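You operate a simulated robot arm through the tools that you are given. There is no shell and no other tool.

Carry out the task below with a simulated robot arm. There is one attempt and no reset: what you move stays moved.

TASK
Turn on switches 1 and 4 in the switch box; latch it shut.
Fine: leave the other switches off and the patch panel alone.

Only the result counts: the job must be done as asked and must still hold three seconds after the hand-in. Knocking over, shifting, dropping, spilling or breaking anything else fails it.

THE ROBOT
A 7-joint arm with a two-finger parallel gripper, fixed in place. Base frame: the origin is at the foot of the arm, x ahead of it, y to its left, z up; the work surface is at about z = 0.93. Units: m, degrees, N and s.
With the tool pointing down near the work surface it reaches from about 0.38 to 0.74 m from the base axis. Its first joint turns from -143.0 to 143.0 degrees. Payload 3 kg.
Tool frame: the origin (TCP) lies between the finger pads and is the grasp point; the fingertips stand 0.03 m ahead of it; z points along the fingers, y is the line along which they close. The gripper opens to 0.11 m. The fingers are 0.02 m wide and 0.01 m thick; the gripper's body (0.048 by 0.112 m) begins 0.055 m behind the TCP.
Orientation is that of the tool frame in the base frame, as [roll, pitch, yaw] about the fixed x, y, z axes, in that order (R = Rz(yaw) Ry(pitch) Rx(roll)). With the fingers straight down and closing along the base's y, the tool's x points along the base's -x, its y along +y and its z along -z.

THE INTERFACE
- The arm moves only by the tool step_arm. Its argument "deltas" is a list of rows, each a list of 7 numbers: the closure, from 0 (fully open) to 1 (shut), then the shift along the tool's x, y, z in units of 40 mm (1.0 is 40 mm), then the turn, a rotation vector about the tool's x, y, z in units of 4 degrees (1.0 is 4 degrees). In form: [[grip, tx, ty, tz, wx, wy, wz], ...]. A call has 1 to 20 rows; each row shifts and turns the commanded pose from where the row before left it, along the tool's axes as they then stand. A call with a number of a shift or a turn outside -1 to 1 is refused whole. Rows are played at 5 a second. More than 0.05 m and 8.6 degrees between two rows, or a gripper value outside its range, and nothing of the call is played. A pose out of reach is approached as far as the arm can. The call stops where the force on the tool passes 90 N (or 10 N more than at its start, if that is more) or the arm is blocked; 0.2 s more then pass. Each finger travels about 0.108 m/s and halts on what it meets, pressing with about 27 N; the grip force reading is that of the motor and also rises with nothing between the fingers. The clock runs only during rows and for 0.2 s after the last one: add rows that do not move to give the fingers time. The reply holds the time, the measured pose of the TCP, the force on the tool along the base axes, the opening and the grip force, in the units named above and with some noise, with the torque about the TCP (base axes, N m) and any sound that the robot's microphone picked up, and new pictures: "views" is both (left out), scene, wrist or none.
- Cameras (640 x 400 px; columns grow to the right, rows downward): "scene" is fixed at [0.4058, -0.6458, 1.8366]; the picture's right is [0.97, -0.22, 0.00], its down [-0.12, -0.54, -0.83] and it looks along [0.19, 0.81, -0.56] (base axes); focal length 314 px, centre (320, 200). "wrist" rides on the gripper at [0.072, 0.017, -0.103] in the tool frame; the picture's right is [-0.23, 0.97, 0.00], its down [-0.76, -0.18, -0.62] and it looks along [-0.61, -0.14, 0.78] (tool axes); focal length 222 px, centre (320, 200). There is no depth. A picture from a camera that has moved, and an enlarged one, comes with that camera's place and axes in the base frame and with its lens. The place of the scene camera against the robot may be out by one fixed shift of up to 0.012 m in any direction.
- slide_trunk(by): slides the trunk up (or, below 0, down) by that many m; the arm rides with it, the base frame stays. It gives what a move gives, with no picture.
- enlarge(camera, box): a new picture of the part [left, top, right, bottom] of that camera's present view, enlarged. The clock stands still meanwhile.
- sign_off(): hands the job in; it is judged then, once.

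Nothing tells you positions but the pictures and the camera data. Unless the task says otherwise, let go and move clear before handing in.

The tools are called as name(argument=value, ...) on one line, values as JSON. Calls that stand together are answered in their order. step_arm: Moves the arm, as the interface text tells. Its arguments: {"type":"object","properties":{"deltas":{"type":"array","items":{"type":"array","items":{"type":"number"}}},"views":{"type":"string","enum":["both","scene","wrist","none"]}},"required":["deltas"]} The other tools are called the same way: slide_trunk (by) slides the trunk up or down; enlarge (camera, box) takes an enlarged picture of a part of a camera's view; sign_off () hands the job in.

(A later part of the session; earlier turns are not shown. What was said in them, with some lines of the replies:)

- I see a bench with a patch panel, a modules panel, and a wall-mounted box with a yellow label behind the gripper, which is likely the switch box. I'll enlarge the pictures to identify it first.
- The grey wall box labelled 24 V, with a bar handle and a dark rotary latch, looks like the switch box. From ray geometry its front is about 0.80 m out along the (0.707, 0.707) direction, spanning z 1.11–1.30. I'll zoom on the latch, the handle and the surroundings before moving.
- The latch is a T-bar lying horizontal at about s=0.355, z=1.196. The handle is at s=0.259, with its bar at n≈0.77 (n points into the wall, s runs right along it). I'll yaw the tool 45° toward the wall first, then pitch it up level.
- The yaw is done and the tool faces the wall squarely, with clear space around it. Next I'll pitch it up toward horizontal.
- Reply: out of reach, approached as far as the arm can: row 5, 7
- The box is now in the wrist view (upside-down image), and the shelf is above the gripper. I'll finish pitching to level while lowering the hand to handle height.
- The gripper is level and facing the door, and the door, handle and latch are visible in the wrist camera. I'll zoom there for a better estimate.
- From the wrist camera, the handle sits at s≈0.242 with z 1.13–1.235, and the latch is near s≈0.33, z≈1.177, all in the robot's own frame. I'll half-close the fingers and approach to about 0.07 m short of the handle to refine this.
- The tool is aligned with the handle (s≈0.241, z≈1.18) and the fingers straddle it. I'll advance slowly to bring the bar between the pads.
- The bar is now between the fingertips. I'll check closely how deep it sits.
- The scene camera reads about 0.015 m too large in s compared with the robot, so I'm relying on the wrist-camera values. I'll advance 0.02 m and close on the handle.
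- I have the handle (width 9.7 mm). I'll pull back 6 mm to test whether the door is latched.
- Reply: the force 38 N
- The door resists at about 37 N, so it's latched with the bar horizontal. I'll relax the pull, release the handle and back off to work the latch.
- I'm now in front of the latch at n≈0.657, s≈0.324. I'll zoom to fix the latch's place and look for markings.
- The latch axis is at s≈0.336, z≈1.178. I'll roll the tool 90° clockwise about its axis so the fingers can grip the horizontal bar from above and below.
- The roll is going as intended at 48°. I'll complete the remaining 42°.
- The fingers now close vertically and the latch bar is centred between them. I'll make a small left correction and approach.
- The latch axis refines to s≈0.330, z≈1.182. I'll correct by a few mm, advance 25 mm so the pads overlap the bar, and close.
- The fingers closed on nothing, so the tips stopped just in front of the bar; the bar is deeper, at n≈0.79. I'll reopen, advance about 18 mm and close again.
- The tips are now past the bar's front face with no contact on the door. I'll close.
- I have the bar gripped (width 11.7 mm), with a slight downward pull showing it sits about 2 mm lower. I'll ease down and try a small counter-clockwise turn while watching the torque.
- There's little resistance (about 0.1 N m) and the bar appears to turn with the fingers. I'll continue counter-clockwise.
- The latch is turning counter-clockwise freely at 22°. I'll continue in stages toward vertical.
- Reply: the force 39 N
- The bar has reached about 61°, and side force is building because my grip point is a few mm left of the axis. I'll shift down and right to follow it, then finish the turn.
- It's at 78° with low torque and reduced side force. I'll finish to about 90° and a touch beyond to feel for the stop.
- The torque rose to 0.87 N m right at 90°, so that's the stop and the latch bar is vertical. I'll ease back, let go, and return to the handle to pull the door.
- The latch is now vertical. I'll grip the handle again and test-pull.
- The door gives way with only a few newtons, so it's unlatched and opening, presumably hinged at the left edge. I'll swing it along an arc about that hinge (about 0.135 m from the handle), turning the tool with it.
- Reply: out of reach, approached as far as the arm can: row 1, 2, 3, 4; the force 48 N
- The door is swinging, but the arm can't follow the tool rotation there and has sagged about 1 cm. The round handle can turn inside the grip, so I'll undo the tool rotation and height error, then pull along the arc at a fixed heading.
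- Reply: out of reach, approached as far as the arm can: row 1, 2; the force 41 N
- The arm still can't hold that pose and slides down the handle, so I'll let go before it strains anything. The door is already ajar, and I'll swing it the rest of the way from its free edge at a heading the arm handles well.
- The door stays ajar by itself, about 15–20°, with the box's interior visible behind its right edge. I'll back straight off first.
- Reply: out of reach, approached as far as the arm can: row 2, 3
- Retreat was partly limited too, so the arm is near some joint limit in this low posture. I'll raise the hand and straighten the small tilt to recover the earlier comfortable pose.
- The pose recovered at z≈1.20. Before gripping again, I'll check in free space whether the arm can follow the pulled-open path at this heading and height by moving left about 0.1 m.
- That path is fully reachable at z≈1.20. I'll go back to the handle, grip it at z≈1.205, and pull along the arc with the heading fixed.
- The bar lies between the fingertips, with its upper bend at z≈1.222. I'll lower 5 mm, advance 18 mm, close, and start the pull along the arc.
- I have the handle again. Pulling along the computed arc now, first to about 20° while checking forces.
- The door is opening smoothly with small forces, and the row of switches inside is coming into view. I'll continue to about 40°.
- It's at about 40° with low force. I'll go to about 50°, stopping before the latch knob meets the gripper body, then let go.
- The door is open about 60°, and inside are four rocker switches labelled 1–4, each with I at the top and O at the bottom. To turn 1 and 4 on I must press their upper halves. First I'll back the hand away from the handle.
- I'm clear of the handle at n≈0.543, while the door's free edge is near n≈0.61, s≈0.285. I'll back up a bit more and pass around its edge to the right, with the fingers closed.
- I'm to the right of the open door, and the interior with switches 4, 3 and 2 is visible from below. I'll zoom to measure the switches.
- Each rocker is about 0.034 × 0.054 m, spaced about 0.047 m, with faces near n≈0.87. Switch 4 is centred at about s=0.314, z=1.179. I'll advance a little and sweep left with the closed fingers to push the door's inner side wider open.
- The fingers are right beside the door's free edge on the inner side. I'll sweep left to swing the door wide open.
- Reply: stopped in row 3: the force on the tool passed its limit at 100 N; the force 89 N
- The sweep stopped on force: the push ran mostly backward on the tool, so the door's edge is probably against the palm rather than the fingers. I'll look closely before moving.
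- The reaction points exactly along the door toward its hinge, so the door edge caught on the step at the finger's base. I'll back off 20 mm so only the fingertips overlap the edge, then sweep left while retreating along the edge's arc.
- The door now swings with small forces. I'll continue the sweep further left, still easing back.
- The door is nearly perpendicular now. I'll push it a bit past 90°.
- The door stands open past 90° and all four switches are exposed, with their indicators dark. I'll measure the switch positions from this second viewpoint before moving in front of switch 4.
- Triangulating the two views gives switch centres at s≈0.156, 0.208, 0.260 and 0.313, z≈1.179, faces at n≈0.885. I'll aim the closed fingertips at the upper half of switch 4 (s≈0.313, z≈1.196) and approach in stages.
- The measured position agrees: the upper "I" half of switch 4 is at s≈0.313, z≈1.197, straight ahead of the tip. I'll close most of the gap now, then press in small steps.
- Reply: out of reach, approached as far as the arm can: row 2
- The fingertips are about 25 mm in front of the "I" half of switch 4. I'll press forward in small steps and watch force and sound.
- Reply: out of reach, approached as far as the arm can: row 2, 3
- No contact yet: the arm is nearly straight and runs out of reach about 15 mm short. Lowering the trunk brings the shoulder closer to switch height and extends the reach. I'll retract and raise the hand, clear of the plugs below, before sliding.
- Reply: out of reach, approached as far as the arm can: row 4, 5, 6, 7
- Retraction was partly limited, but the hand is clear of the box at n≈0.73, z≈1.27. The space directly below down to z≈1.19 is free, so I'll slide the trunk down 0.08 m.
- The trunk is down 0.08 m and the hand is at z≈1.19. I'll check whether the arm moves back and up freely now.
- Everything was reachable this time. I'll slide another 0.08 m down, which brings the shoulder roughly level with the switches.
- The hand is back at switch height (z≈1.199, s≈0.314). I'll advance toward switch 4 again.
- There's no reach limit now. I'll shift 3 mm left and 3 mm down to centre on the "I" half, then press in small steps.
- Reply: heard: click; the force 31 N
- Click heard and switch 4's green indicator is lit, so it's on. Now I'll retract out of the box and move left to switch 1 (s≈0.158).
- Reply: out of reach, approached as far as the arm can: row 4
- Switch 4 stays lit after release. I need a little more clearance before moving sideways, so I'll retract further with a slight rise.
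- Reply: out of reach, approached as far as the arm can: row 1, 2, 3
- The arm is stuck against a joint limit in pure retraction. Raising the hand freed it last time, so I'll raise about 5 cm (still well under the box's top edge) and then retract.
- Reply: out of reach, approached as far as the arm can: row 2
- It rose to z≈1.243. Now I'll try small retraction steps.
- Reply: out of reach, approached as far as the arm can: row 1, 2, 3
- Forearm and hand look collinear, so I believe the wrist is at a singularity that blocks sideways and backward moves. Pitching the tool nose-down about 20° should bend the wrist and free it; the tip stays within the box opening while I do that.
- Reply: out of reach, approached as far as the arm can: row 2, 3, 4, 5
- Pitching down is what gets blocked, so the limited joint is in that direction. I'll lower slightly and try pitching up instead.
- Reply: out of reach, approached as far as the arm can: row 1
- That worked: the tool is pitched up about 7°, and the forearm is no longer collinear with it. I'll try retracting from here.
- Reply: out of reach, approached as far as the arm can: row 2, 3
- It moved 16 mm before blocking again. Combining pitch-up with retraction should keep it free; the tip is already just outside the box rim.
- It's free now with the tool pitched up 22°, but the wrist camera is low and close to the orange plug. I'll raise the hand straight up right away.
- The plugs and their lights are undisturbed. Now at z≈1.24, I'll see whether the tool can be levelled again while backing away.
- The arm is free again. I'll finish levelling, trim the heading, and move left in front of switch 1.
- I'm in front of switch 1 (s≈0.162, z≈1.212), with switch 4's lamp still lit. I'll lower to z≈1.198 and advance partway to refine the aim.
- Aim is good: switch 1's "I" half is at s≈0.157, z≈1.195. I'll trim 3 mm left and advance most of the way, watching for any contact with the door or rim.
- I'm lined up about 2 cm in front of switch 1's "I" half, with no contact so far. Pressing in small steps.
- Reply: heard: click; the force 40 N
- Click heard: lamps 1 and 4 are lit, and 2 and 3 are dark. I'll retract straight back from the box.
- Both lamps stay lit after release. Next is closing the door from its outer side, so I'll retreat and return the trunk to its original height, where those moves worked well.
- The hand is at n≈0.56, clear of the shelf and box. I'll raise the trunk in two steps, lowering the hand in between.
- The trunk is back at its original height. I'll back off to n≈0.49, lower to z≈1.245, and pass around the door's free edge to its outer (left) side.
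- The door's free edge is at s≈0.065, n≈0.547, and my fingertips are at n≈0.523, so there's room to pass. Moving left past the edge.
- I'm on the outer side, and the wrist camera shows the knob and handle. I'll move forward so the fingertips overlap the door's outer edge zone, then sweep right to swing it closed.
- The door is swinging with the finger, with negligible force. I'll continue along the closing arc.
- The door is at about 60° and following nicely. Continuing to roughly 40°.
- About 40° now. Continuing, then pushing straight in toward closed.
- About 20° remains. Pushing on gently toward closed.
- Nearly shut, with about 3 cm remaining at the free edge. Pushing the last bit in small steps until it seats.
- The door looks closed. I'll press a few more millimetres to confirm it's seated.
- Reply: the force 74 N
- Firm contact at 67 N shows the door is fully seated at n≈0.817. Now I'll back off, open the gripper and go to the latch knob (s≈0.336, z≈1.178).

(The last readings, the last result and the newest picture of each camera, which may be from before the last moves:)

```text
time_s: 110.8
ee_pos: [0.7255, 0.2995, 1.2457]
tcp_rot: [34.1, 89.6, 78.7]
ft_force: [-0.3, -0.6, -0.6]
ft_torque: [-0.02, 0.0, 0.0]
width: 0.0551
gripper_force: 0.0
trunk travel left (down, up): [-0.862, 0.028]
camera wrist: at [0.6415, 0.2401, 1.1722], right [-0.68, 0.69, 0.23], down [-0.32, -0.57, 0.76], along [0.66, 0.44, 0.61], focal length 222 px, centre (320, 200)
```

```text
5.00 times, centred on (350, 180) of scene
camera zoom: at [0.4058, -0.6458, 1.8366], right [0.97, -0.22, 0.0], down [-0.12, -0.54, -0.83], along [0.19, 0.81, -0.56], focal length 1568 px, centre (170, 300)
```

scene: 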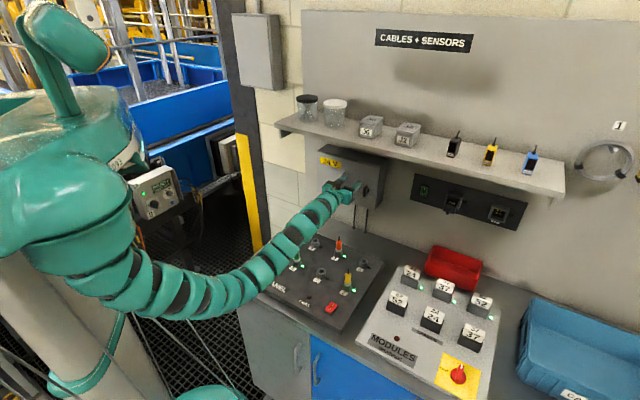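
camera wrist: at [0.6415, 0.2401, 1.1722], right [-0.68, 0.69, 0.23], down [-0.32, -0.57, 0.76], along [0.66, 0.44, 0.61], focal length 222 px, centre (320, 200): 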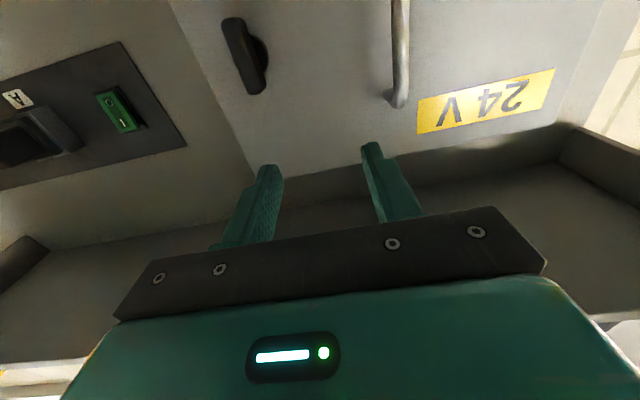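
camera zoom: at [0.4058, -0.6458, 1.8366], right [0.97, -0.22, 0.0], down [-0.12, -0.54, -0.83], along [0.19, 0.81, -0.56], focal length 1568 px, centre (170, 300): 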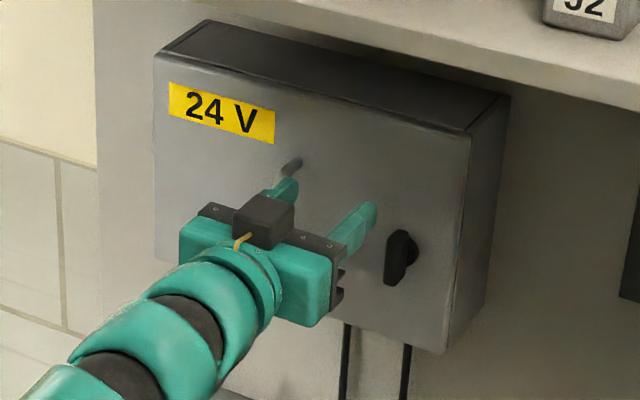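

The door stays shut. The latch axis from the earlier grasp is s≈0.338, z≈1.178, so I'll move there at the current standoff.

step_arm(deltas=[[0.5, 0.4, -0.4, 0, 0, 0, 0], [0.5, 0.7, -0.3, 0, 0, 0, 0], [0.5, 0.6, -0.22, 0, 0, 0, 0], [0.5, 0, 0, 0, 0, 0, 0]], views="both")

enlarge(camera="wrist", box=[200, 40, 420, 220])

```text
time_s: 111.8
ee_pos: [0.7527, 0.2733, 1.1758]
tcp_rot: [35.3, 89.6, 79.8]
ft_force: [0.0, -1.2, 0.6]
ft_torque: [0.01, 0.0, -0.01]
width: 0.055
gripper_force: 0.0
trunk travel left (down, up): [-0.862, 0.028]
camera wrist: at [0.6672, 0.2132, 1.1031], right [-0.68, 0.69, 0.23], down [-0.32, -0.57, 0.76], along [0.66, 0.44, 0.61], focal length 222 px, centre (320, 200)
```

scene: 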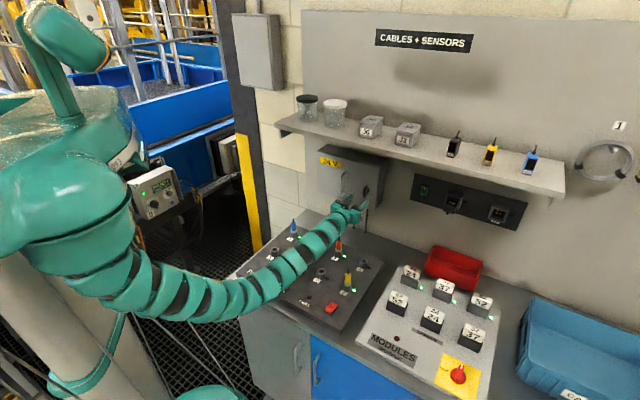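
wrist: 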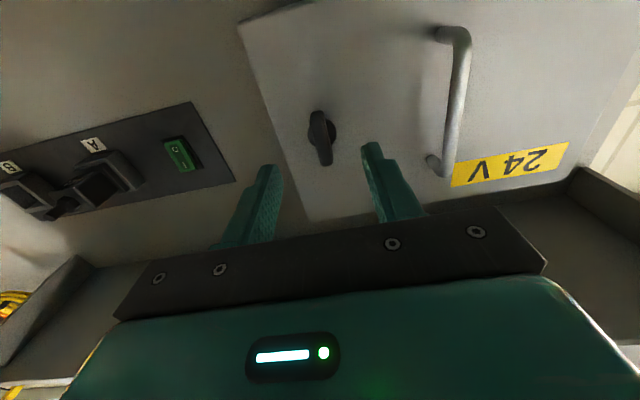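

```text
2.22 times, centred on (310, 130) of wrist
camera zoom: at [0.6672, 0.2132, 1.1031], right [-0.68, 0.69, 0.23], down [-0.32, -0.57, 0.76], along [0.66, 0.44, 0.61], focal length 494 px, centre (342, 356)
```

zoom: 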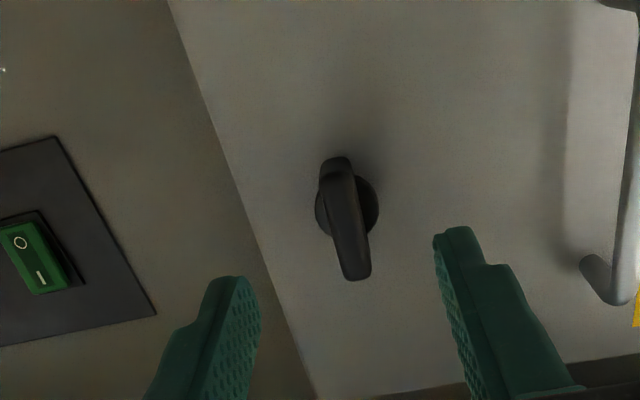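

The knob is centred at s≈0.339, z≈1.177, right between the open fingers. I'll advance 50 mm and close on the vertical bar.

step_arm(deltas=[[0.5, -0.04, 0, 0.5, 0, 0, 0], [0.5, 0, 0, 0.5, 0, 0, 0], [0.5, 0, 0, 0.27, 0, 0, 0], [0.7, 0, 0, 0, 0, 0, 0], [0.9, 0, 0, 0, 0, 0, 0], [1, 0, 0, 0, 0, 0, 0], [1, 0, 0, 0, 0, 0, 0]], views="both")

enlarge(camera="scene", box=[310, 150, 400, 220])

```text
time_s: 113.4
ee_pos: [0.7875, 0.3101, 1.1774]
tcp_rot: [38.7, 89.7, 83.3]
ft_force: [-2.3, 0.6, -0.9]
ft_torque: [0.02, -0.09, 0.27]
width: 0.0118
gripper_force: 44.6
trunk travel left (down, up): [-0.862, 0.028]
camera wrist: at [0.7034, 0.2498, 1.1049], right [-0.68, 0.69, 0.23], down [-0.32, -0.57, 0.76], along [0.66, 0.45, 0.61], focal length 222 px, centre (320, 200)
```

scene: 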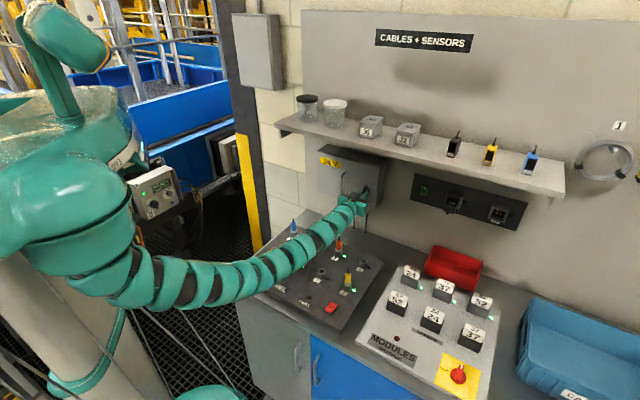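
wrist: 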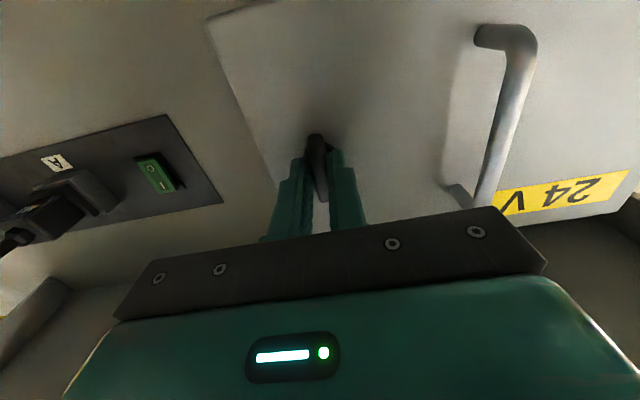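

```text
5.71 times, centred on (355, 185) of scene
camera zoom: at [0.4058, -0.6458, 1.8366], right [0.97, -0.22, 0.0], down [-0.12, -0.54, -0.83], along [0.19, 0.81, -0.56], focal length 1792 px, centre (120, 286)
```

zoom: 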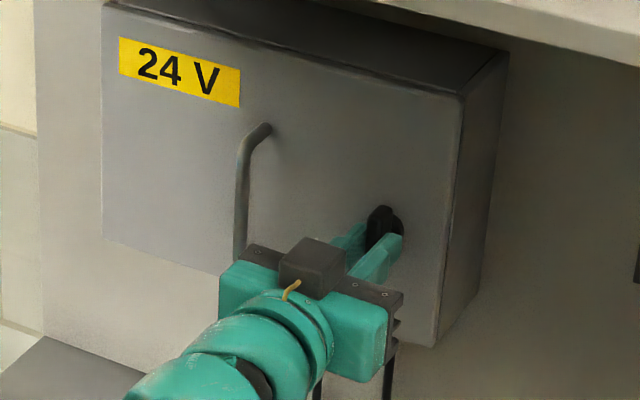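

Gripped (11.8 mm) with tiny forces, so I'm well centred. I'll turn clockwise, in stages.

step_arm(deltas=[[1, 0, 0, 0, 0, 0, 0.7], [1, 0, 0, 0, 0, 0, 1], [1, 0, 0, 0, 0, 0, 1], [1, 0, 0, 0, 0, 0, 0]], views="wrist")

```text
time_s: 114.4
ee_pos: [0.7864, 0.3108, 1.1783]
tcp_rot: [88.8, 79.0, 133.5]
ft_force: [-4.0, 1.9, -1.7]
ft_torque: [-0.13, 0.13, 0.33]
width: 0.0114
gripper_force: 44.7
trunk travel left (down, up): [-0.862, 0.028]
camera wrist: at [0.6938, 0.2595, 1.1095], right [-0.64, 0.65, 0.41], down [-0.22, -0.67, 0.71], along [0.73, 0.37, 0.57], focal length 222 px, centre (320, 200)
```

wrist: 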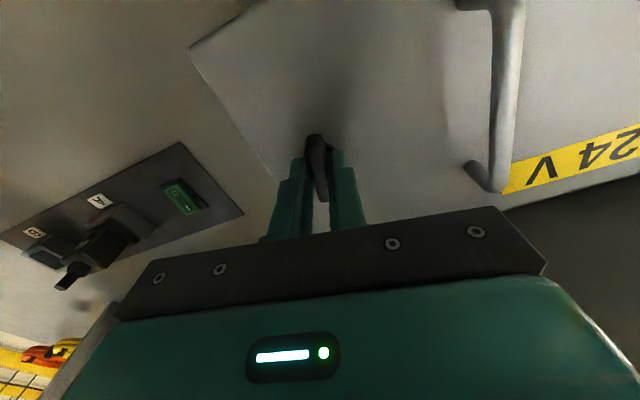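

The bar is turning with the fingers (11° so far) under negligible load. Continuing clockwise.

step_arm(deltas=[[1, 0, 0, 0, 0, 0, 1], [1, 0, 0, 0, 0, 0, 1], [1, 0, 0, 0, 0, 0, 1], [1, 0, 0, 0, 0, 0, 1], [1, 0, 0, 0, 0, 0, 1], [1, 0, 0, 0, 0, 0, 1], [1, 0, 0, 0, 0, 0, 1], [1, 0, 0, 0, 0, 0, 0]], views="both")

```text
time_s: 116.2
ee_pos: [0.788, 0.3102, 1.1786]
tcp_rot: [89.5, 51.1, 134.3]
ft_force: [-5.8, 6.8, 2.2]
ft_torque: [-0.09, 0.1, 0.43]
width: 0.0118
gripper_force: 45.4
trunk travel left (down, up): [-0.862, 0.028]
camera wrist: at [0.6729, 0.2801, 1.132], right [-0.43, 0.43, 0.79], down [-0.01, -0.88, 0.48], along [0.9, 0.2, 0.39], focal length 222 px, centre (320, 200)
```

scene: 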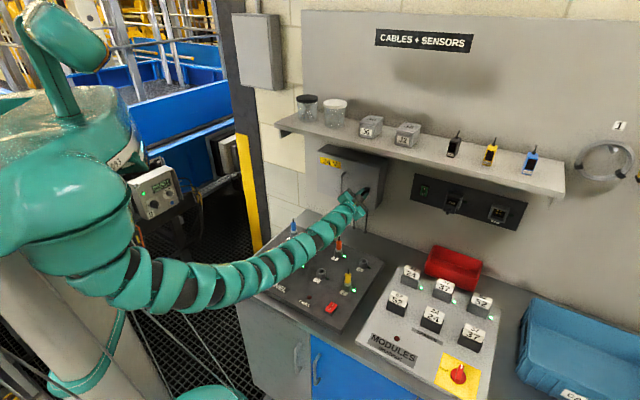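
wrist: 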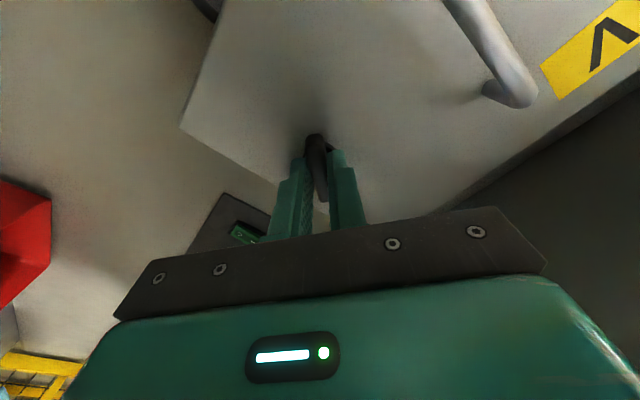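

39° done and still low load. Continuing toward horizontal.

step_arm(deltas=[[1, 0, 0, 0, 0, 0, 1], [1, 0, 0, 0, 0, 0, 1], [1, 0, 0, 0, 0, 0, 1], [1, 0, 0, 0, 0, 0, 1], [1, 0, 0, 0, 0, 0, 1], [1, 0, 0, 0, 0, 0, 1], [1, 0, 0, 0, 0, 0, 1], [1, 0, 0, 0, 0, 0, 1], [1, 0, 0, 0, 0, 0, 1], [1, 0, 0, 0, 0, 0, 1], [1, 0, 0, 0, 0, 0, 0]], views="both")

enlarge(camera="scene", box=[310, 150, 400, 220])

```text
time_s: 118.6
ee_pos: [0.7868, 0.3114, 1.1784]
tcp_rot: [89.7, 11.0, 134.5]
ft_force: [-7.4, 7.7, 5.5]
ft_torque: [0.04, -0.04, 0.1]
width: 0.0115
gripper_force: 44.9
trunk travel left (down, up): [-0.862, 0.028]
camera wrist: at [0.6615, 0.2918, 1.1816], right [0.02, -0.03, 1.0], down [0.11, -0.99, -0.03], along [0.99, 0.11, -0.02], focal length 222 px, centre (320, 200)
```

scene: 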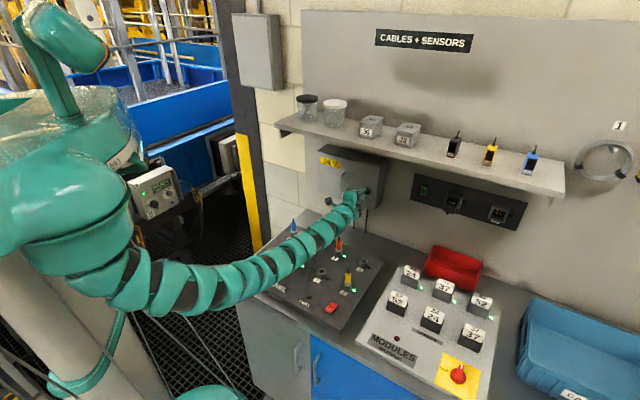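
wrist: 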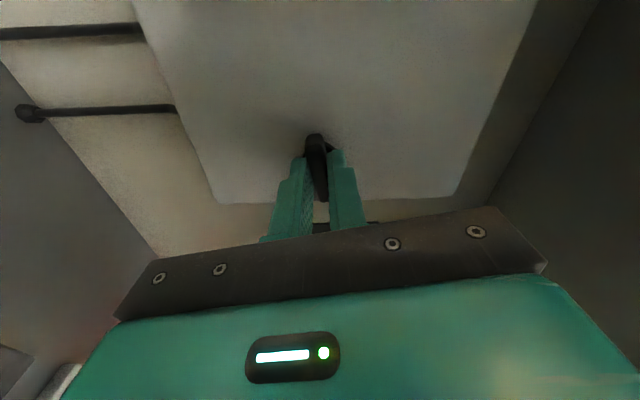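

```text
5.71 times, centred on (355, 185) of scene
camera zoom: at [0.4058, -0.6458, 1.8366], right [0.97, -0.22, 0.0], down [-0.12, -0.54, -0.83], along [0.19, 0.81, -0.56], focal length 1792 px, centre (120, 286)
```

zoom: 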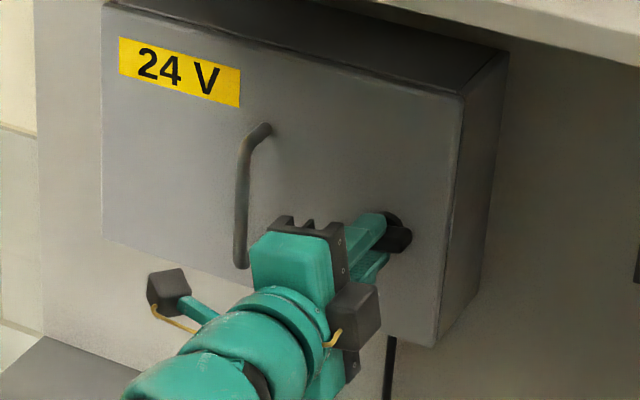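

79° turned. I'll finish to horizontal and feel for the end stop.

step_arm(deltas=[[1, 0, 0, 0, 0, 0, 1], [1, 0, 0, 0, 0, 0, 1], [1, 0, 0, 0, 0, 0, 0.75], [1, 0, 0, 0, 0, 0, 0.5], [1, 0, 0, 0, 0, 0, 0]], views="both")

enlarge(camera="scene", box=[310, 150, 400, 220])

```text
time_s: 119.8
ee_pos: [0.7857, 0.312, 1.1796]
tcp_rot: [89.7, -1.9, 134.6]
ft_force: [-7.5, 9.8, 9.4]
ft_torque: [-0.89, -0.51, -0.05]
width: 0.0115
gripper_force: 44.3
trunk travel left (down, up): [-0.862, 0.028]
camera wrist: at [0.6632, 0.2899, 1.1985], right [0.18, -0.19, 0.97], down [0.09, -0.97, -0.21], along [0.98, 0.12, -0.16], focal length 222 px, centre (320, 200)
```

scene: 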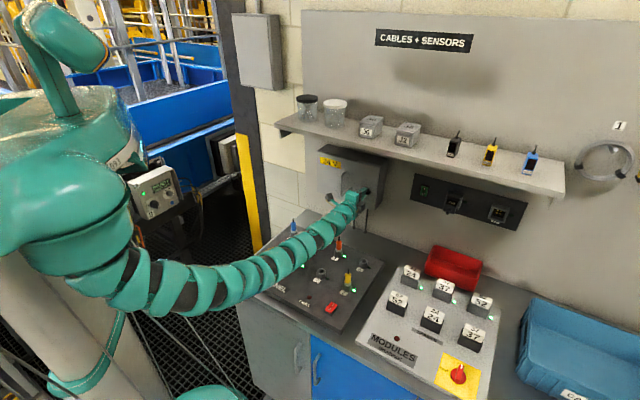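
wrist: 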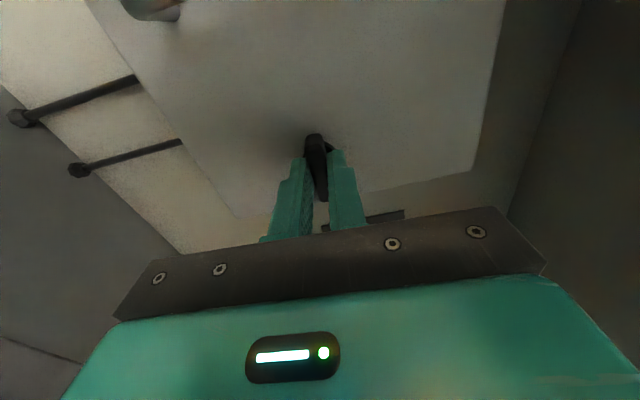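

```text
5.71 times, centred on (355, 185) of scene
camera zoom: at [0.4058, -0.6458, 1.8366], right [0.97, -0.22, 0.0], down [-0.12, -0.54, -0.83], along [0.19, 0.81, -0.56], focal length 1792 px, centre (120, 286)
```

zoom: 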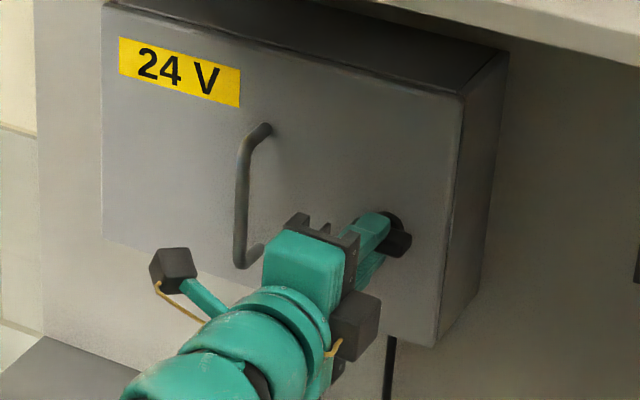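

The torque reached about 1 N m at horizontal, so the latch is at its closed stop. I'll ease the twist and tug gently to confirm the door is held.

step_arm(deltas=[[1, 0, 0, 0, 0, 0, -0.4], [1, 0, 0, -0.1, 0, 0, 0], [1, 0, 0, 0, 0, 0, 0]], views="none")

```text
time_s: 120.6
ee_pos: [0.7847, 0.3103, 1.179]
tcp_rot: [89.7, -0.4, 134.6]
ft_force: [5.0, 16.9, 17.1]
ft_torque: [0.06, -0.26, -0.2]
width: 0.0116
gripper_force: 44.8
trunk travel left (down, up): [-0.862, 0.028]
```

Resistance rises by about 14 N over 2 mm. One more small tug to be sure.

step_arm(deltas=[[1, 0, 0, -0.1, 0, 0, 0], [1, 0, 0, 0, 0, 0, 0]], views="wrist")

enlarge(camera="scene", box=[310, 150, 400, 220])

```text
time_s: 121.2
ee_pos: [0.7836, 0.3078, 1.1793]
tcp_rot: [89.8, -0.3, 134.5]
ft_force: [25.3, 29.4, 29.5]
ft_torque: [0.35, -0.46, 0.31]
width: 0.0116
gripper_force: 44.8
trunk travel left (down, up): [-0.862, 0.028]
camera wrist: at [0.6593, 0.2865, 1.1964], right [0.16, -0.17, 0.97], down [0.09, -0.98, -0.19], along [0.98, 0.12, -0.14], focal length 222 px, centre (320, 200)
```

wrist: 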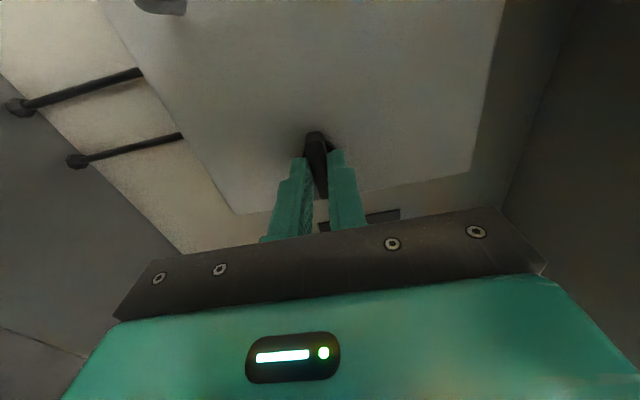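

```text
5.71 times, centred on (355, 185) of scene
camera zoom: at [0.4058, -0.6458, 1.8366], right [0.97, -0.22, 0.0], down [-0.12, -0.54, -0.83], along [0.19, 0.81, -0.56], focal length 1792 px, centre (120, 286)
```

zoom: 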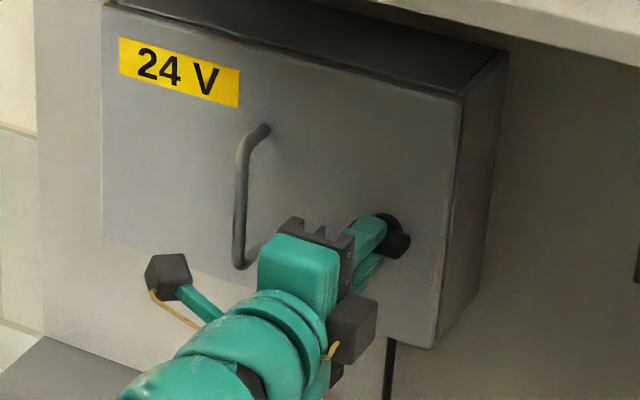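

The door holds against about 39 N, so it's latched. I'll relax the pull, open the fingers and back straight away.

step_arm(deltas=[[1, 0, 0, 0.2, 0, 0, 0], [0.7, 0, 0, 0, 0, 0, 0], [0.5, 0, 0, 0, 0, 0, 0], [0.5, 0, 0, 0, 0, 0, 0], [0.5, 0, 0, -0.5, 0, 0, 0], [0.5, 0, 0, -0.6, 0, 0, 0], [0.5, 0, 0, -0.6, 0, 0, 0], [0.5, 0, 0, 0, 0, 0, 0]], views="both")

enlarge(camera="scene", box=[300, 140, 410, 230])

```text
time_s: 123.0
ee_pos: [0.7392, 0.2624, 1.1794]
tcp_rot: [89.8, -0.4, 134.5]
ft_force: [-0.9, 0.1, -0.3]
ft_torque: [0.01, 0.0, 0.05]
width: 0.055
gripper_force: 0.1
trunk travel left (down, up): [-0.862, 0.028]
camera wrist: at [0.6161, 0.2413, 1.1953], right [0.16, -0.17, 0.97], down [0.09, -0.98, -0.19], along [0.98, 0.12, -0.14], focal length 222 px, centre (320, 200)
```

scene: 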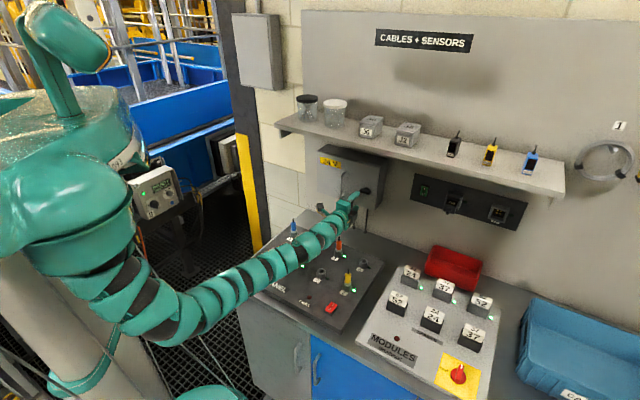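
wrist: 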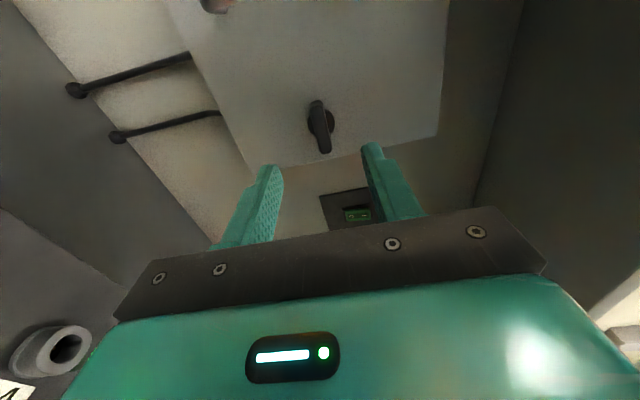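

```text
4.44 times, centred on (355, 185) of scene
camera zoom: at [0.4058, -0.6458, 1.8366], right [0.97, -0.22, 0.0], down [-0.12, -0.54, -0.83], along [0.19, 0.81, -0.56], focal length 1394 px, centre (164, 267)
```

zoom: 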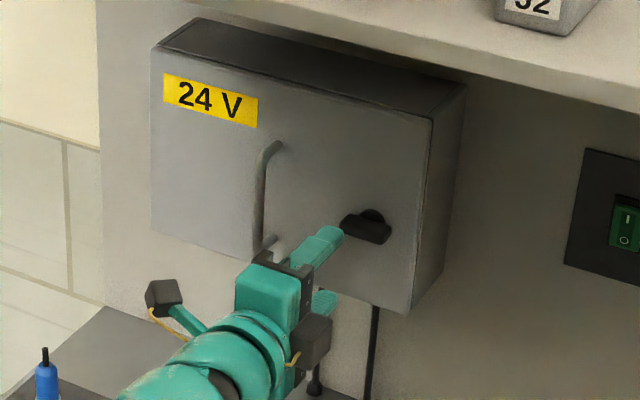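

The door is closed with the latch bar horizontal, as at the start. I'll back off a bit more to be well clear and make a final check of the whole scene.

step_arm(deltas=[[0.5, 0, 0.2, -0.6, 0, 0, 0], [0.5, 0, 0.2, -0.7, 0, 0, 0], [0.5, 0, 0.2, -0.7, 0, 0, 0], [0.5, 0, 0, 0, 0, 0, 0], [0.5, 0, 0, 0, 0, 0, 0]], views="both")

enlarge(camera="scene", box=[300, 140, 410, 230])

enlarge(camera="scene", box=[220, 190, 400, 340])

```text
time_s: 124.2
ee_pos: [0.6846, 0.2061, 1.2033]
tcp_rot: [89.7, -0.4, 134.6]
ft_force: [-0.2, -0.6, 0.8]
ft_torque: [0.02, 0.02, -0.01]
width: 0.0552
gripper_force: 0.1
trunk travel left (down, up): [-0.862, 0.028]
camera wrist: at [0.559, 0.1843, 1.2201], right [0.16, -0.17, 0.97], down [0.09, -0.98, -0.19], along [0.98, 0.12, -0.14], focal length 222 px, centre (320, 200)
```

scene: 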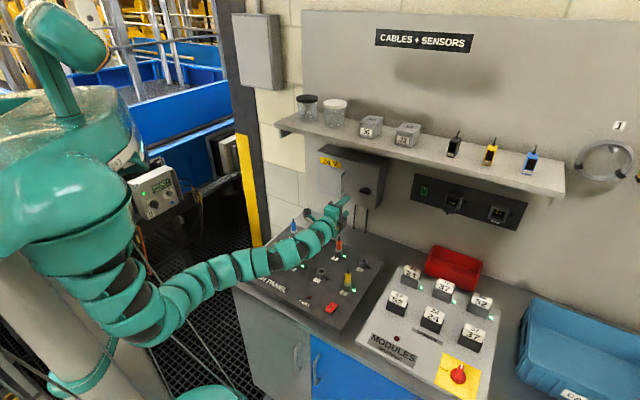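
wrist: 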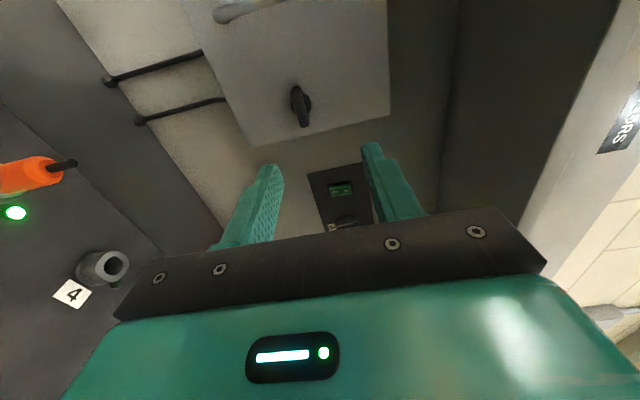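

```text
4.44 times, centred on (355, 185) of scene
camera zoom: at [0.4058, -0.6458, 1.8366], right [0.97, -0.22, 0.0], down [-0.12, -0.54, -0.83], along [0.19, 0.81, -0.56], focal length 1394 px, centre (164, 267)
```

zoom: 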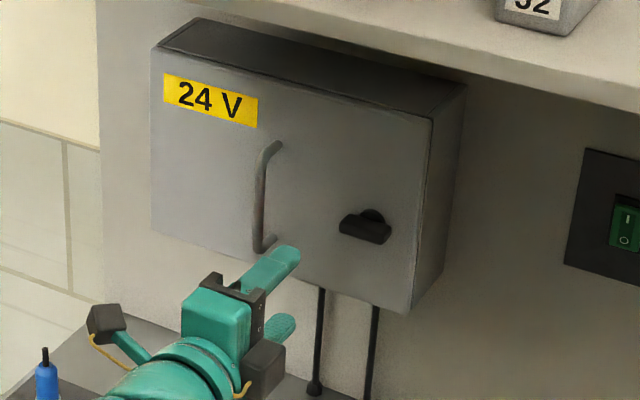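

```text
2.67 times, centred on (310, 265) of scene
camera zoom: at [0.4058, -0.6458, 1.8366], right [0.97, -0.22, 0.0], down [-0.12, -0.54, -0.83], along [0.19, 0.81, -0.56], focal length 836 px, centre (347, 27)
```

zoom: 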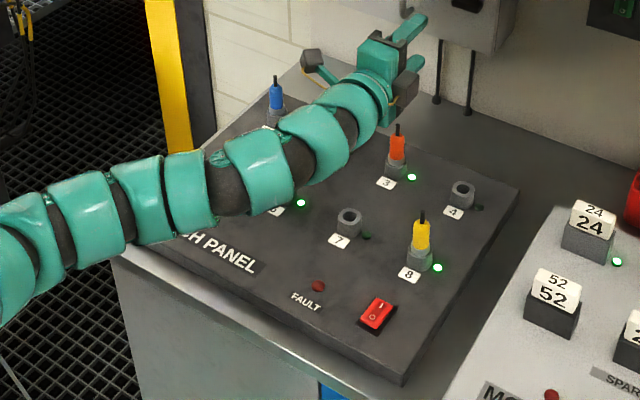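

Everything checks out. Switches 1 and 4 were lit, with 2 and 3 dark, before the door was shut. The door is closed, with the latch bar horizontal and tested to hold. The patch panel plugs and lights I can see look unchanged, and the hand is clear with nothing held. Handing in.

sign_off()

```text
The job is handed in.
```

I turned on switches 1 and 4 in the 24 V switch box, closed its door and latched it, then handed the job in.

- **Switches:** each one clicked when pressed, and its green lamp stayed lit after I let go. Switches 2 and 3 were still off when I closed the door.
- **Door and latch:** the latch bar is back in its horizontal position. The door held against a pull of about 39 N, so it is latched.
- **Patch panel:** I didn't touch it. In the final picture all the plugs I could see were in place. The arm hid the lamp for plug 1 and most of plug 6, but plug 1's lamp was lit in an earlier picture and plug 6's lamp was lit at the end.

One push on the open door was stopped by the 90 N force limit when its edge caught on a finger. I backed off and went around it, and the door moved freely afterwards.
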